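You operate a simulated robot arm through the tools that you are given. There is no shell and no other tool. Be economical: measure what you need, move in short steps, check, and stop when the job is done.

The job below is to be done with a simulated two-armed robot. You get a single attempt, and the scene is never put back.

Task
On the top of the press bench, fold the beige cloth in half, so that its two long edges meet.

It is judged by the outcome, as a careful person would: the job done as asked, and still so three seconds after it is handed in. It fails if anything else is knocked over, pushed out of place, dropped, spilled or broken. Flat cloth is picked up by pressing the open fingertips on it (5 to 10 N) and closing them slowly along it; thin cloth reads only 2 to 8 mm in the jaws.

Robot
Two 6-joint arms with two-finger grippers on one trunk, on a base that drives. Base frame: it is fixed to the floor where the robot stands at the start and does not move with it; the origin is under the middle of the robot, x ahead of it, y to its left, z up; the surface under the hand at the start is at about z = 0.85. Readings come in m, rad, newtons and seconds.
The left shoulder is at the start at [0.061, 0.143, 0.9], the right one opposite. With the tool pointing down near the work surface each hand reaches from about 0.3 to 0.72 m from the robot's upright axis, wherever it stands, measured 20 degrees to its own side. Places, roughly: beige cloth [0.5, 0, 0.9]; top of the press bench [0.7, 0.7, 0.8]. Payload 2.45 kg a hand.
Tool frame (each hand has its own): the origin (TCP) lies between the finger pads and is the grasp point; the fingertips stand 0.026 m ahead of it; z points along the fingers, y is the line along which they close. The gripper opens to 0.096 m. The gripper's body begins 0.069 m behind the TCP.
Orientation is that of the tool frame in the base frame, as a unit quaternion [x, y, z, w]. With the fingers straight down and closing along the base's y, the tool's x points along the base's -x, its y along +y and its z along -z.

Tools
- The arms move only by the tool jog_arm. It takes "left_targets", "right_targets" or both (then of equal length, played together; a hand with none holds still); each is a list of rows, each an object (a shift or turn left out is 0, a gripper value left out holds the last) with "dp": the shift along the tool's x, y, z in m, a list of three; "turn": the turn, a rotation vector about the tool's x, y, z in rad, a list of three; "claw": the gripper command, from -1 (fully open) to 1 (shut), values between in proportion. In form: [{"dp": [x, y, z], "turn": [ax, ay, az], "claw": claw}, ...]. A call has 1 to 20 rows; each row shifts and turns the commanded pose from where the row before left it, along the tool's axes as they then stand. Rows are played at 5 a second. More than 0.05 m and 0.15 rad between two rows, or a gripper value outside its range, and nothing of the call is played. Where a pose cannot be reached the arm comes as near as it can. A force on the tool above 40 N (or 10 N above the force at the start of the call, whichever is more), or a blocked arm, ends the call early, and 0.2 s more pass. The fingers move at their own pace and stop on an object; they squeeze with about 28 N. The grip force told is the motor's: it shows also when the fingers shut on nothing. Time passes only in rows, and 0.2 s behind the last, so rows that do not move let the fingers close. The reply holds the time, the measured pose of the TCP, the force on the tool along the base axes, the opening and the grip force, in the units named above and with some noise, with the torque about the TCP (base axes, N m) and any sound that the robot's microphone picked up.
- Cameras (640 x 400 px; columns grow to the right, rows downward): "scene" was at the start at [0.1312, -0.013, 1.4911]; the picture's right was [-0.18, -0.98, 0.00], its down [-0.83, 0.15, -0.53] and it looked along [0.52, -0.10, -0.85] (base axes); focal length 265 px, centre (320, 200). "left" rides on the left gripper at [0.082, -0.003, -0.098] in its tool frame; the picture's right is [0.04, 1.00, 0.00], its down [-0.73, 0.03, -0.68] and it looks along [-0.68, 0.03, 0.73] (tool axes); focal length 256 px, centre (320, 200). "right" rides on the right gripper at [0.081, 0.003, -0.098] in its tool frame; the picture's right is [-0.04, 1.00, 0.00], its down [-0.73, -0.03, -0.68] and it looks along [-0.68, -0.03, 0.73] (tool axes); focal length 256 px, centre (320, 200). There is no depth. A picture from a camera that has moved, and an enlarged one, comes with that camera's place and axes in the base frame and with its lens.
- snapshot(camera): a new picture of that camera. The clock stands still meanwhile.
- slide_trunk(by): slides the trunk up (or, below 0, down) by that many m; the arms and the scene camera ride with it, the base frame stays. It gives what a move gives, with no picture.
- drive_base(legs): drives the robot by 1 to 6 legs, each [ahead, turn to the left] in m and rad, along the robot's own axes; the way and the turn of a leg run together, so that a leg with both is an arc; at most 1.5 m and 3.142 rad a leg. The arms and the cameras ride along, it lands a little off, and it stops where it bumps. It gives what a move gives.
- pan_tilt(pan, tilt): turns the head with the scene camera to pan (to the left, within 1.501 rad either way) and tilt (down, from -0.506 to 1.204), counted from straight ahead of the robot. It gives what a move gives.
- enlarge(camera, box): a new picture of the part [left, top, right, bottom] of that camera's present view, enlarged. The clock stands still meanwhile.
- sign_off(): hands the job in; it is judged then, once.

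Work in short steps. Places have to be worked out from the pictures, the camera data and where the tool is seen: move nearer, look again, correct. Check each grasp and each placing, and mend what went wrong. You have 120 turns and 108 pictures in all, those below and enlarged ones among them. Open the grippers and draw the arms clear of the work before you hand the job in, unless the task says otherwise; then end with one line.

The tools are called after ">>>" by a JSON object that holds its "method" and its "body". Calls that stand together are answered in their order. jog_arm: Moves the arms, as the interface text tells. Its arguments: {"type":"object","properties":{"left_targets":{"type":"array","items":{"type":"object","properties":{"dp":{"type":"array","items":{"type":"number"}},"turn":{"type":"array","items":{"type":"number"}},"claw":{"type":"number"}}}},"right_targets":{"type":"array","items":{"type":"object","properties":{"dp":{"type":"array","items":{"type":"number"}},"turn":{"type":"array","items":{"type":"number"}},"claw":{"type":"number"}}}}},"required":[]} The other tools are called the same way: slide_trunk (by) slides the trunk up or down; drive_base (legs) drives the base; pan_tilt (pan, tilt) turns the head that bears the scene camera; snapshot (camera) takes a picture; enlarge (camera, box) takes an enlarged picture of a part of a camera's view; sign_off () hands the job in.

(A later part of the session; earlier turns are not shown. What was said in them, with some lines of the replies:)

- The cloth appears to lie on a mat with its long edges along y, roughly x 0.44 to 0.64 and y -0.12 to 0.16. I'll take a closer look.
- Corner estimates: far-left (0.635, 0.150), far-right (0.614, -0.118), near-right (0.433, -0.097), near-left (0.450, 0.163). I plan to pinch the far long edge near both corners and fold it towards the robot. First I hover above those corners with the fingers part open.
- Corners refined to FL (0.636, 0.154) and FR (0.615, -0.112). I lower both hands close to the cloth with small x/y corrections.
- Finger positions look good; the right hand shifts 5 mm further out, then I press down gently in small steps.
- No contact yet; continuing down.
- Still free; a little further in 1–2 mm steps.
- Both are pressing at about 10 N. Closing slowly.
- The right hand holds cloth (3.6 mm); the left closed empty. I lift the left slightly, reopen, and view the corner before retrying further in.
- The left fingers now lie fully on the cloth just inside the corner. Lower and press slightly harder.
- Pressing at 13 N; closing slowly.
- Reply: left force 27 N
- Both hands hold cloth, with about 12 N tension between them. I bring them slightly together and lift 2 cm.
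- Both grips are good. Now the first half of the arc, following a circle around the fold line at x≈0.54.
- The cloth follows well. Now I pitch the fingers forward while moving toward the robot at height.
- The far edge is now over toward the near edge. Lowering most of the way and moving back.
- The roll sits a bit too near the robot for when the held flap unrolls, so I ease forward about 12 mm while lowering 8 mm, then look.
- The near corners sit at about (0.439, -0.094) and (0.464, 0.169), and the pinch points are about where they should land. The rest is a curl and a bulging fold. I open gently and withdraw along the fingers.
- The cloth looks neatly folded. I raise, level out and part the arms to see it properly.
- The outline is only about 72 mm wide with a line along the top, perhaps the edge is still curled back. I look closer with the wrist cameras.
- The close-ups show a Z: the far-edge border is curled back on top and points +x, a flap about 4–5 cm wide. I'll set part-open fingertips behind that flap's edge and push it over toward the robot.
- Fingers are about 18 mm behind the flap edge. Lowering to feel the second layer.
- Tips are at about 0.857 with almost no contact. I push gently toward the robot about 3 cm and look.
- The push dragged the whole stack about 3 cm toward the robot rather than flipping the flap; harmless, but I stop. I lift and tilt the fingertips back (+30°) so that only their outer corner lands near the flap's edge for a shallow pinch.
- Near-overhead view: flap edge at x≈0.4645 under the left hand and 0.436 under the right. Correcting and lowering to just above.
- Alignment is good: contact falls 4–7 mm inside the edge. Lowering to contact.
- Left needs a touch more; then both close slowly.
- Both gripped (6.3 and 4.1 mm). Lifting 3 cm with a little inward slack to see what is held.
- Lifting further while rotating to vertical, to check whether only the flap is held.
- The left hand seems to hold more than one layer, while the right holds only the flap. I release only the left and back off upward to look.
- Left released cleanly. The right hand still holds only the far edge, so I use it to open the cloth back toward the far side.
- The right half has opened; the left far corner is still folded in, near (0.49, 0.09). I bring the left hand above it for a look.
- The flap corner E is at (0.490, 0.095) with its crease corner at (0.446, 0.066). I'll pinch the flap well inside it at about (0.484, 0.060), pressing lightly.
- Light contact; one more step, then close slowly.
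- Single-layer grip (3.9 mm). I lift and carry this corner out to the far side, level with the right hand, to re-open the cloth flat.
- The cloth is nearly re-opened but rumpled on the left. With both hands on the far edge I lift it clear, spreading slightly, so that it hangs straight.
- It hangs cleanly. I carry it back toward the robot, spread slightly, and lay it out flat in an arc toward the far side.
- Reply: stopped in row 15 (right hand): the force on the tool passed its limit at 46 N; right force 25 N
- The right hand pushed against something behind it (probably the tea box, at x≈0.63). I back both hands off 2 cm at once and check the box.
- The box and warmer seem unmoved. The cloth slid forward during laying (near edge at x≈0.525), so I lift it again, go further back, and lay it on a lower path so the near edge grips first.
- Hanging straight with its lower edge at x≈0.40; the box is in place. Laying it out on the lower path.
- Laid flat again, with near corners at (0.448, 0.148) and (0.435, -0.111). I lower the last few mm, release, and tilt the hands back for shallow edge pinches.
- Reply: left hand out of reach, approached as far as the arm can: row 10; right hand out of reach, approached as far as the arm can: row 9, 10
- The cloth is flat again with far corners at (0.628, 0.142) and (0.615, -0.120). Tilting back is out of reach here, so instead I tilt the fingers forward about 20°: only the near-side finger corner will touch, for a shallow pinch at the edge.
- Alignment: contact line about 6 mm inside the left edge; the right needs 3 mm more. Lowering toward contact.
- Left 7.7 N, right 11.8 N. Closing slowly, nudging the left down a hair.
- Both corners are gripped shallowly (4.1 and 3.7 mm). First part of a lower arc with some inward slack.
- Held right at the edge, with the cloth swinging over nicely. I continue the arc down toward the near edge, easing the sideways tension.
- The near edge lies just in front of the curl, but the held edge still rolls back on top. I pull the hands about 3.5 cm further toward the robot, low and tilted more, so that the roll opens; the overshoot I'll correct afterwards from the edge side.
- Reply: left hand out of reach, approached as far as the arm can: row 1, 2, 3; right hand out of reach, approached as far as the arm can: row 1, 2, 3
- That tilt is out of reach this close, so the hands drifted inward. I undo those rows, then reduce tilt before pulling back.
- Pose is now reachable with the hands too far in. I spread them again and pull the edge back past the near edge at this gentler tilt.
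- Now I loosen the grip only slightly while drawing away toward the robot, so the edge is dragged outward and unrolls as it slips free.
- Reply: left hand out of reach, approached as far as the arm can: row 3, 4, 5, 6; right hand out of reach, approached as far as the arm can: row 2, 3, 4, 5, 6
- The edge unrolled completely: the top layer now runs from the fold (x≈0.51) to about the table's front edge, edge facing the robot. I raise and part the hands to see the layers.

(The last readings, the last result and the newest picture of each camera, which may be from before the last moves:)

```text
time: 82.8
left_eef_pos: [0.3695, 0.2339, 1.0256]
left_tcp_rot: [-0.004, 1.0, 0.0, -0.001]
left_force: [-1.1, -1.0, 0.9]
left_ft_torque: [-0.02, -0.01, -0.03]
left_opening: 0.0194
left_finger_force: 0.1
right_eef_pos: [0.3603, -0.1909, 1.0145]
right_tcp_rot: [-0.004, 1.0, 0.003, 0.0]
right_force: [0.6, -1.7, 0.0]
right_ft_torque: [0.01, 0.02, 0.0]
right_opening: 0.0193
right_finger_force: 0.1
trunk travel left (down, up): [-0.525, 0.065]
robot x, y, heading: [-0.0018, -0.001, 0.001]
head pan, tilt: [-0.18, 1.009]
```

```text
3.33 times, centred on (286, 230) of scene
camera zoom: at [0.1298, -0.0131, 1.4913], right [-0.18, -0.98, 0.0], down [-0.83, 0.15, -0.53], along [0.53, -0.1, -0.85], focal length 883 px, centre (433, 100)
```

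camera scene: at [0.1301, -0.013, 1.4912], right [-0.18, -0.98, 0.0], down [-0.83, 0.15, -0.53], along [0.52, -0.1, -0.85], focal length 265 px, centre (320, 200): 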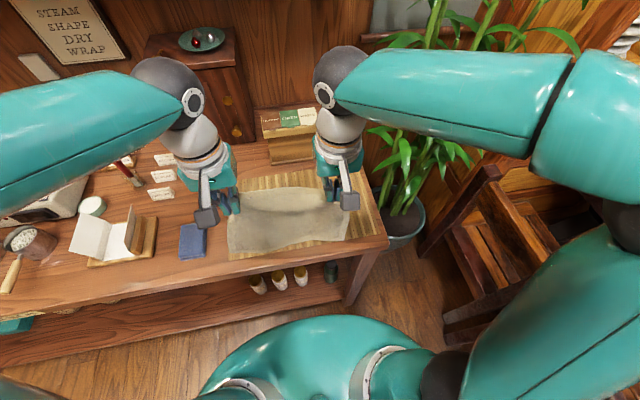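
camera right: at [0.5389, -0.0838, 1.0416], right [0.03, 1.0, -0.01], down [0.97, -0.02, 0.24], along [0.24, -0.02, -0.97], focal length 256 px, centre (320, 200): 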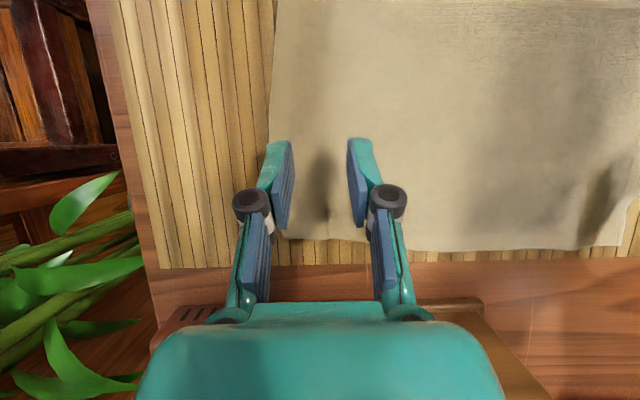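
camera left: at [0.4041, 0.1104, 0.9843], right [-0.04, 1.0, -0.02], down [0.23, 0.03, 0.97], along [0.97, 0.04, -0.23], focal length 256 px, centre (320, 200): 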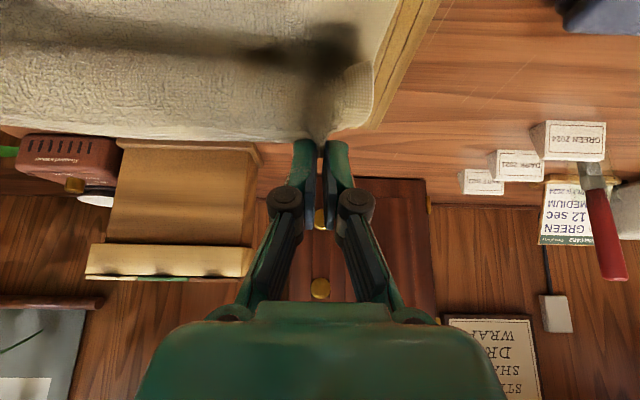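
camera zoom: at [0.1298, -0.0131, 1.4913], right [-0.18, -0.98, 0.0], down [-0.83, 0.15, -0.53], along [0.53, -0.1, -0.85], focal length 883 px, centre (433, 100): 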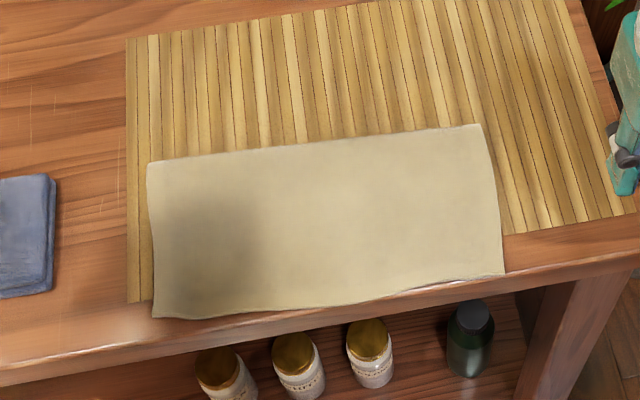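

The near (lower) edge is hidden beneath at x≈0.45/0.437, the fold at 0.51/0.495, and the top edge at 0.38/0.366. I need to bring the top edge about 7 cm forward. I position both hands over that edge, which is a single layer there.

>>> {"method": "jog_arm", "body": {"left_targets": [{"dp": [-0.0049, -0.029, 0.0314], "claw": 0.375}, {"dp": [-0.0049, -0.029, 0.0314]}, {"dp": [-0.0049, -0.029, 0.0314]}, {"dp": [-0.0049, -0.029, 0.0314]}, {}], "right_targets": [{"dp": [-0.0037, 0.0265, 0.0286], "claw": 0.375}, {"dp": [-0.0037, 0.0265, 0.0286]}, {"dp": [-0.0037, 0.0265, 0.0286]}, {"dp": [-0.0037, 0.0265, 0.0286]}, {}]}}

>>> {"method": "snapshot", "body": {"camera": "left"}}

>>> {"method": "snapshot", "body": {"camera": "right"}}

```text
time: 84.0
left_eef_pos: [0.3881, 0.1168, 0.898]
left_tcp_rot: [-0.004, 1.0, -0.001, 0.001]
left_force: [-0.8, 0.4, 0.6]
left_ft_torque: [0.0, -0.01, -0.01]
left_opening: 0.03
left_finger_force: 0.1
right_eef_pos: [0.3716, -0.0823, 0.9015]
right_tcp_rot: [-0.004, 1.0, 0.002, 0.0]
right_force: [-0.2, 0.1, 0.1]
right_ft_torque: [0.01, -0.03, 0.01]
right_opening: 0.0299
right_finger_force: 0.1
trunk travel left (down, up): [-0.525, 0.065]
robot x, y, heading: [0.0007, -0.0006, 0.002]
head pan, tilt: [-0.18, 1.009]
```

```text
19 pictures are left
camera left: at [0.3086, 0.1134, 0.9972], right [-0.05, 1.0, 0.0], down [0.73, 0.04, 0.68], along [0.68, 0.03, -0.73], focal length 256 px, centre (320, 200)
```

left: 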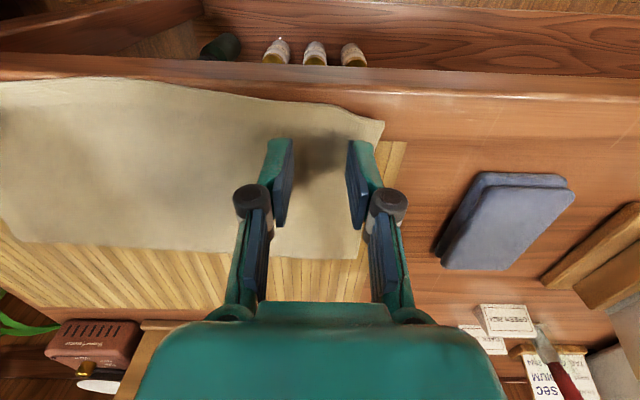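

```text
18 pictures are left
camera right: at [0.2886, -0.0804, 0.9994], right [0.03, 1.0, 0.01], down [0.73, -0.03, 0.68], along [0.68, -0.02, -0.73], focal length 256 px, centre (320, 200)
```

right: 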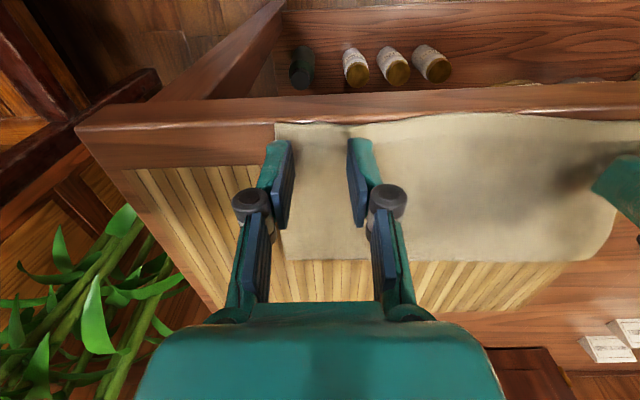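

Edge measured at x≈0.369 (left) and 0.360 (right). I shift the left hand 1 cm back and lower both.

>>> {"method": "jog_arm", "body": {"left_targets": [{"dp": [0.006, 0, 0.008]}, {"dp": [0.005, 0, 0.006]}, {"dp": [0, 0, 0.003]}, {}], "right_targets": [{"dp": [0, -0.001, 0.008]}, {"dp": [0, 0, 0.008]}, {"dp": [0, 0, 0.004]}, {}]}}

```text
time: 85.0
left_eef_pos: [0.3814, 0.1165, 0.8786]
left_tcp_rot: [-0.004, 1.0, 0.001, 0.0]
left_force: [-1.2, 0.3, 3.3]
left_ft_torque: [0.0, 0.02, 0.0]
left_opening: 0.0303
left_finger_force: 0.3
right_eef_pos: [0.3728, -0.0844, 0.8812]
right_tcp_rot: [-0.004, 1.0, 0.003, 0.0]
right_force: [-0.3, -0.2, 1.3]
right_ft_torque: [0.0, 0.02, 0.0]
right_opening: 0.0302
right_finger_force: 0.2
trunk travel left (down, up): [-0.525, 0.065]
robot x, y, heading: [-0.0056, 0.002, 0.001]
head pan, tilt: [-0.18, 1.009]
```

>>> {"method": "jog_arm", "body": {"left_targets": [{"dp": [0, 0, 0.001]}, {}, {}], "right_targets": [{"dp": [0, 0, 0.0015]}, {"dp": [0, 0, 0.001]}, {}]}}

```text
time: 85.8
left_eef_pos: [0.3804, 0.1169, 0.8797]
left_tcp_rot: [-0.004, 1.0, 0.001, 0.0]
left_force: [0.0, -1.8, 6.0]
left_ft_torque: [-0.09, 0.01, 0.0]
left_opening: 0.0303
left_finger_force: 0.2
right_eef_pos: [0.371, -0.0873, 0.8787]
right_tcp_rot: [-0.004, 1.0, 0.003, 0.0]
right_force: [0.1, -0.5, 14.5]
right_ft_torque: [0.04, -0.02, 0.01]
right_opening: 0.0303
right_finger_force: 4.1
trunk travel left (down, up): [-0.525, 0.065]
robot x, y, heading: [-0.0018, -0.0009, 0.002]
head pan, tilt: [-0.18, 1.009]
```

Left 6 N, right 14 N: I ease the right by half a millimetre, add 1 mm on the left, and close slowly.

>>> {"method": "jog_arm", "body": {"left_targets": [{"dp": [0, 0, 0.001], "claw": 0.42}, {"claw": 0.47}, {"claw": 0.52}, {"claw": 0.57}, {"claw": 0.62}, {"claw": 0.67}, {"claw": 0.72}, {"claw": 0.77}, {"claw": 0.82}, {"claw": 0.87}, {"claw": 0.92}, {"claw": 1.0}, {}, {}], "right_targets": [{"dp": [0, 0, -0.0005], "claw": 0.42}, {"claw": 0.47}, {"claw": 0.52}, {"claw": 0.57}, {"claw": 0.62}, {"claw": 0.67}, {"claw": 0.72}, {"claw": 0.77}, {"claw": 0.82}, {"claw": 0.87}, {"claw": 0.92}, {"claw": 1.0}, {}, {}]}}

```text
time: 88.8
left_eef_pos: [0.3801, 0.1164, 0.8791]
left_tcp_rot: [-0.005, 1.0, 0.001, 0.001]
left_force: [-0.1, -12.1, 20.3]
left_ft_torque: [-0.3, 0.0, -0.02]
left_opening: 0.0048
left_finger_force: 27.9
right_eef_pos: [0.3723, -0.0864, 0.8793]
right_tcp_rot: [-0.004, 1.0, 0.003, 0.002]
right_force: [0.7, 11.2, 10.7]
right_ft_torque: [0.34, -0.01, -0.03]
right_opening: 0.0038
right_finger_force: 28.2
trunk travel left (down, up): [-0.525, 0.065]
robot x, y, heading: [0.0032, 0.0017, -0.003]
head pan, tilt: [-0.18, 1.009]
```

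Both grips hold (4.8 and 3.8 mm). I lift the edge, carry it forward over the stack to shift the fold back, then return down to above the near edge.

>>> {"method": "jog_arm", "body": {"left_targets": [{"dp": [0, -0.003, -0.01]}, {"dp": [-0.01, -0.002, -0.02]}, {"dp": [-0.025, 0, -0.02]}, {"dp": [-0.03, 0, -0.015]}, {"dp": [-0.03, 0, -0.005]}, {"dp": [-0.012, 0, 0]}, {}, {"dp": [0.01, 0, 0.02]}, {"dp": [0.01, 0, 0.02]}, {"dp": [0.006, 0, 0.01]}, {}], "right_targets": [{"dp": [0, 0.003, -0.01]}, {"dp": [-0.01, 0.002, -0.02]}, {"dp": [-0.025, 0, -0.02]}, {"dp": [-0.03, 0, -0.015]}, {"dp": [-0.03, 0, -0.005]}, {"dp": [-0.012, 0, 0]}, {}, {"dp": [0.01, 0, 0.02]}, {"dp": [0.01, 0, 0.02]}, {"dp": [0.006, 0, 0.01]}, {}]}}

>>> {"method": "enlarge", "body": {"camera": "scene", "box": [190, 150, 382, 270]}}

>>> {"method": "snapshot", "body": {"camera": "left"}}

```text
time: 91.2
left_eef_pos: [0.4626, 0.114, 0.8972]
left_tcp_rot: [-0.004, 1.0, 0.0, -0.001]
left_force: [-0.2, -2.8, -0.3]
left_ft_torque: [-0.08, -0.01, 0.01]
left_opening: 0.0039
left_finger_force: 28.5
right_eef_pos: [0.4539, -0.0819, 0.8982]
right_tcp_rot: [-0.004, 1.0, 0.003, 0.001]
right_force: [-0.1, 3.0, 0.6]
right_ft_torque: [0.12, -0.03, -0.02]
right_opening: 0.0033
right_finger_force: 28.0
trunk travel left (down, up): [-0.525, 0.065]
robot x, y, heading: [-0.0008, -0.0035, -0.004]
head pan, tilt: [-0.18, 1.009]
```

```text
3.33 times, centred on (286, 210) of scene
camera zoom: at [0.1312, -0.013, 1.4911], right [-0.18, -0.98, 0.0], down [-0.83, 0.15, -0.53], along [0.52, -0.1, -0.85], focal length 883 px, centre (433, 167)
```

zoom: 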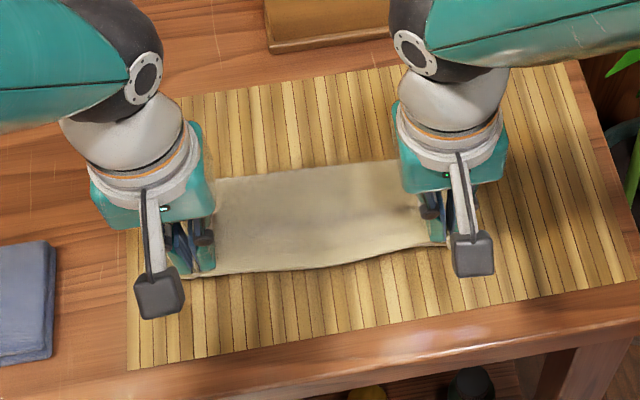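

```text
16 pictures are left
camera left: at [0.382, 0.1107, 0.9958], right [-0.05, 1.0, 0.0], down [0.73, 0.04, 0.68], along [0.68, 0.03, -0.73], focal length 256 px, centre (320, 200)
```

left: 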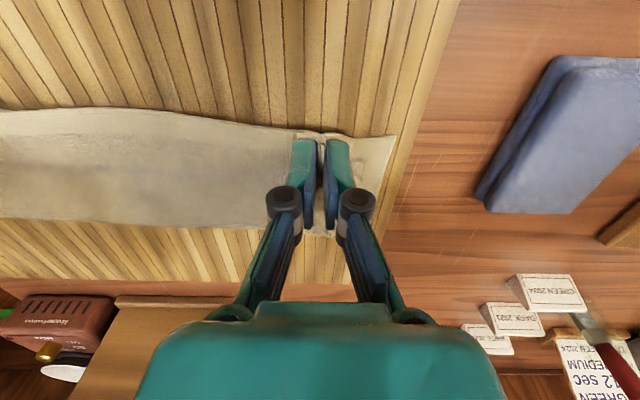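

This looks right: the fold has moved back and the edges look nearly aligned. A close look at the front.

>>> {"method": "enlarge", "body": {"camera": "left", "box": [200, 80, 440, 230]}}

>>> {"method": "enlarge", "body": {"camera": "right", "box": [200, 80, 440, 230]}}

```text
2.67 times, centred on (320, 155) of left
camera zoom: at [0.382, 0.1107, 0.9958], right [-0.05, 1.0, 0.0], down [0.73, 0.04, 0.68], along [0.68, 0.03, -0.73], focal length 683 px, centre (320, 320)
```

zoom: 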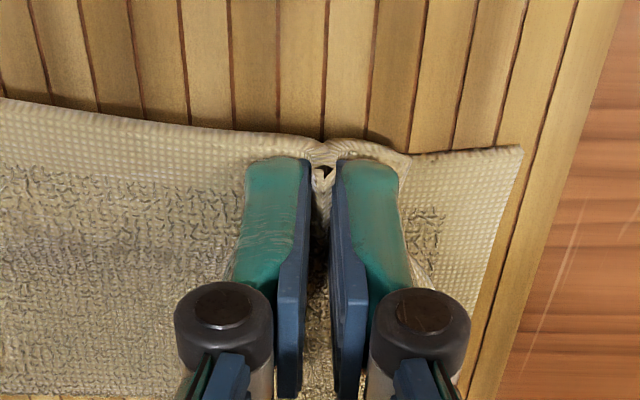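

```text
2.67 times, centred on (320, 155) of right
camera zoom: at [0.3719, -0.0788, 0.9964], right [0.03, 1.0, 0.01], down [0.73, -0.03, 0.68], along [0.68, -0.02, -0.73], focal length 683 px, centre (320, 320)
```

zoom: 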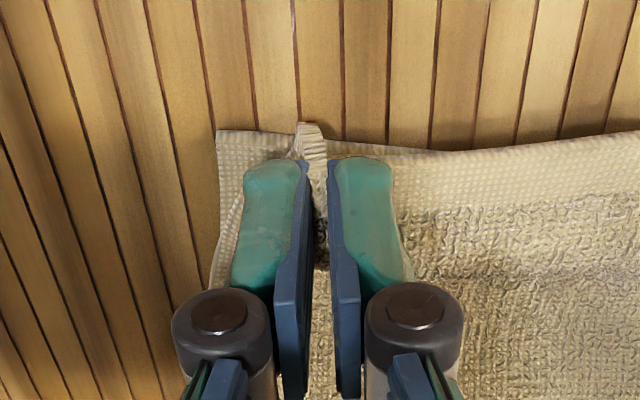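

The held edge overhangs the lower edge by about 7 mm on both sides. I nudge both hands 7 mm forward, lower, release gently and lift straight up.

>>> {"method": "jog_arm", "body": {"left_targets": [{"dp": [-0.004, 0, 0.002]}, {"dp": [-0.003, 0, 0.005]}, {"dp": [0, 0, 0.004]}, {}, {"claw": 0.85}, {"claw": 0.7}, {"claw": 0.5}, {"claw": 0.35}, {}, {"dp": [0, 0, -0.01]}, {"dp": [0, 0, -0.03]}, {"dp": [0, 0, -0.04]}, {"dp": [0, 0.04, -0.01]}, {"dp": [0, 0.045, 0]}, {"dp": [0, 0.045, 0]}, {}], "right_targets": [{"dp": [-0.004, 0, 0.002]}, {"dp": [-0.003, 0, 0.005]}, {"dp": [0, 0, 0.005]}, {}, {"claw": 0.85}, {"claw": 0.7}, {"claw": 0.5}, {"claw": 0.35}, {}, {"dp": [0, 0, -0.01]}, {"dp": [0, 0, -0.03]}, {"dp": [0, 0, -0.04]}, {"dp": [0, -0.04, -0.01]}, {"dp": [0, -0.045, 0]}, {"dp": [0, -0.045, 0]}, {}]}}

>>> {"method": "enlarge", "body": {"camera": "scene", "box": [210, 160, 370, 260]}}

```text
time: 94.6
left_eef_pos: [0.4703, 0.246, 0.9751]
left_tcp_rot: [-0.004, 1.0, 0.0, -0.001]
left_force: [0.2, -0.1, 0.2]
left_ft_torque: [0.01, -0.03, -0.01]
left_opening: 0.0315
left_finger_force: 0.2
right_eef_pos: [0.4641, -0.2098, 0.9776]
right_tcp_rot: [-0.004, 1.0, 0.003, 0.0]
right_force: [0.3, 0.2, -0.2]
right_ft_torque: [-0.01, 0.0, -0.01]
right_opening: 0.0314
right_finger_force: 0.1
trunk travel left (down, up): [-0.525, 0.065]
robot x, y, heading: [-0.0006, -0.0042, 0.001]
head pan, tilt: [-0.18, 1.009]
```

```text
4.00 times, centred on (290, 210) of scene
camera zoom: at [0.1314, -0.0129, 1.4911], right [-0.18, -0.98, 0.0], down [-0.83, 0.15, -0.53], along [0.52, -0.1, -0.85], focal length 1059 px, centre (440, 160)
```

zoom: 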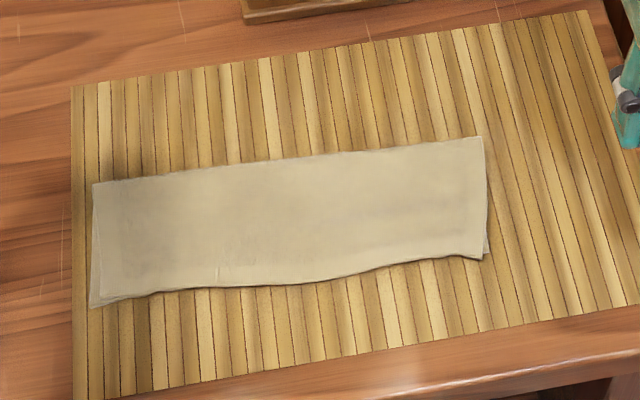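

Now it reads as a clean half-fold about 9 cm wide. I check the front edges in close-up.

>>> {"method": "enlarge", "body": {"camera": "scene", "box": [225, 210, 289, 250]}}

>>> {"method": "enlarge", "body": {"camera": "scene", "box": [275, 205, 339, 245]}}

```text
10.00 times, centred on (257, 230) of scene
camera zoom: at [0.1314, -0.0129, 1.4911], right [-0.18, -0.98, 0.0], down [-0.83, 0.15, -0.53], along [0.52, -0.1, -0.85], focal length 2648 px, centre (950, -100)
```

zoom: 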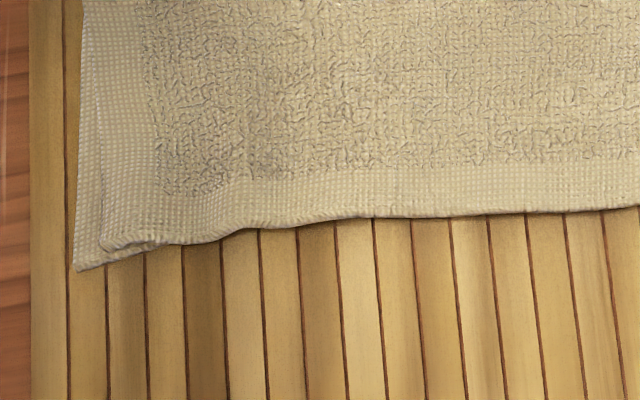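

```text
10.00 times, centred on (307, 225) of scene
camera zoom: at [0.1314, -0.0129, 1.4911], right [-0.18, -0.98, 0.0], down [-0.83, 0.15, -0.53], along [0.52, -0.1, -0.85], focal length 2648 px, centre (450, -50)
```

zoom: 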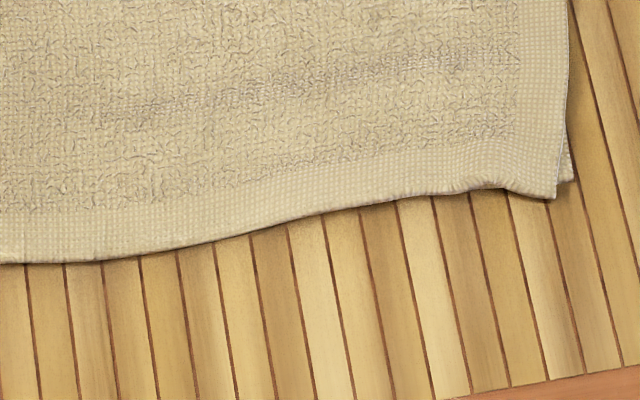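

The edges meet within about 5 mm along the whole front. I open the grippers, draw the arms farther back and up, and check the whole scene.

>>> {"method": "jog_arm", "body": {"left_targets": [{"dp": [0.02, 0.01, -0.03], "claw": -1}, {"dp": [0.02, 0.01, -0.03]}, {}], "right_targets": [{"dp": [0.02, -0.01, -0.03], "claw": -1}, {"dp": [0.02, -0.01, -0.03]}, {}]}}

>>> {"method": "snapshot", "body": {"camera": "scene"}}

```text
time: 95.4
left_eef_pos: [0.4285, 0.2643, 1.0343]
left_tcp_rot: [-0.004, 1.0, 0.0, -0.001]
left_force: [-0.4, -0.1, -0.3]
left_ft_torque: [0.0, 0.04, 0.01]
left_opening: 0.0958
left_finger_force: 0.0
right_eef_pos: [0.4253, -0.2293, 1.0375]
right_tcp_rot: [-0.005, 1.0, 0.002, -0.001]
right_force: [0.1, -0.3, 0.7]
right_ft_torque: [0.02, 0.0, -0.01]
right_opening: 0.0959
right_finger_force: 0.0
trunk travel left (down, up): [-0.525, 0.065]
robot x, y, heading: [0.0044, 0.0, -0.002]
head pan, tilt: [-0.18, 1.009]
```

```text
10 pictures are left
camera scene: at [0.1321, -0.013, 1.491], right [-0.18, -0.98, 0.0], down [-0.83, 0.15, -0.53], along [0.52, -0.1, -0.85], focal length 265 px, centre (320, 200)
```

scene: 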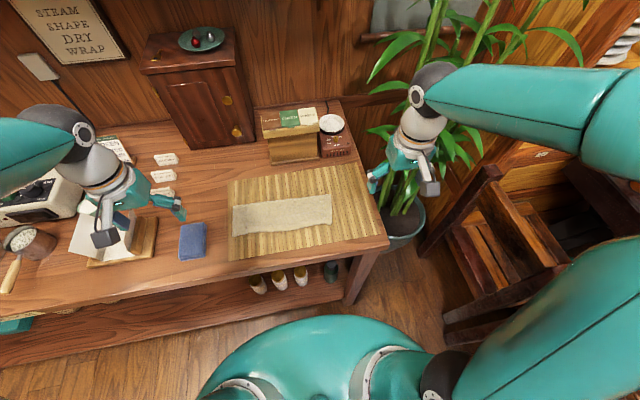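

Everything else is where it was at the start, the cloth lies folded, and the arms are clear. Handing in.

>>> {"method": "sign_off", "body": {}}

```text
The job is handed in.
```

The beige cloth is folded in half on the bench, its two long edges meeting to within about 5 mm. The right hand pushed briefly against something behind the cloth, probably the tea box, but it and everything else look unmoved, and the arms are clear.
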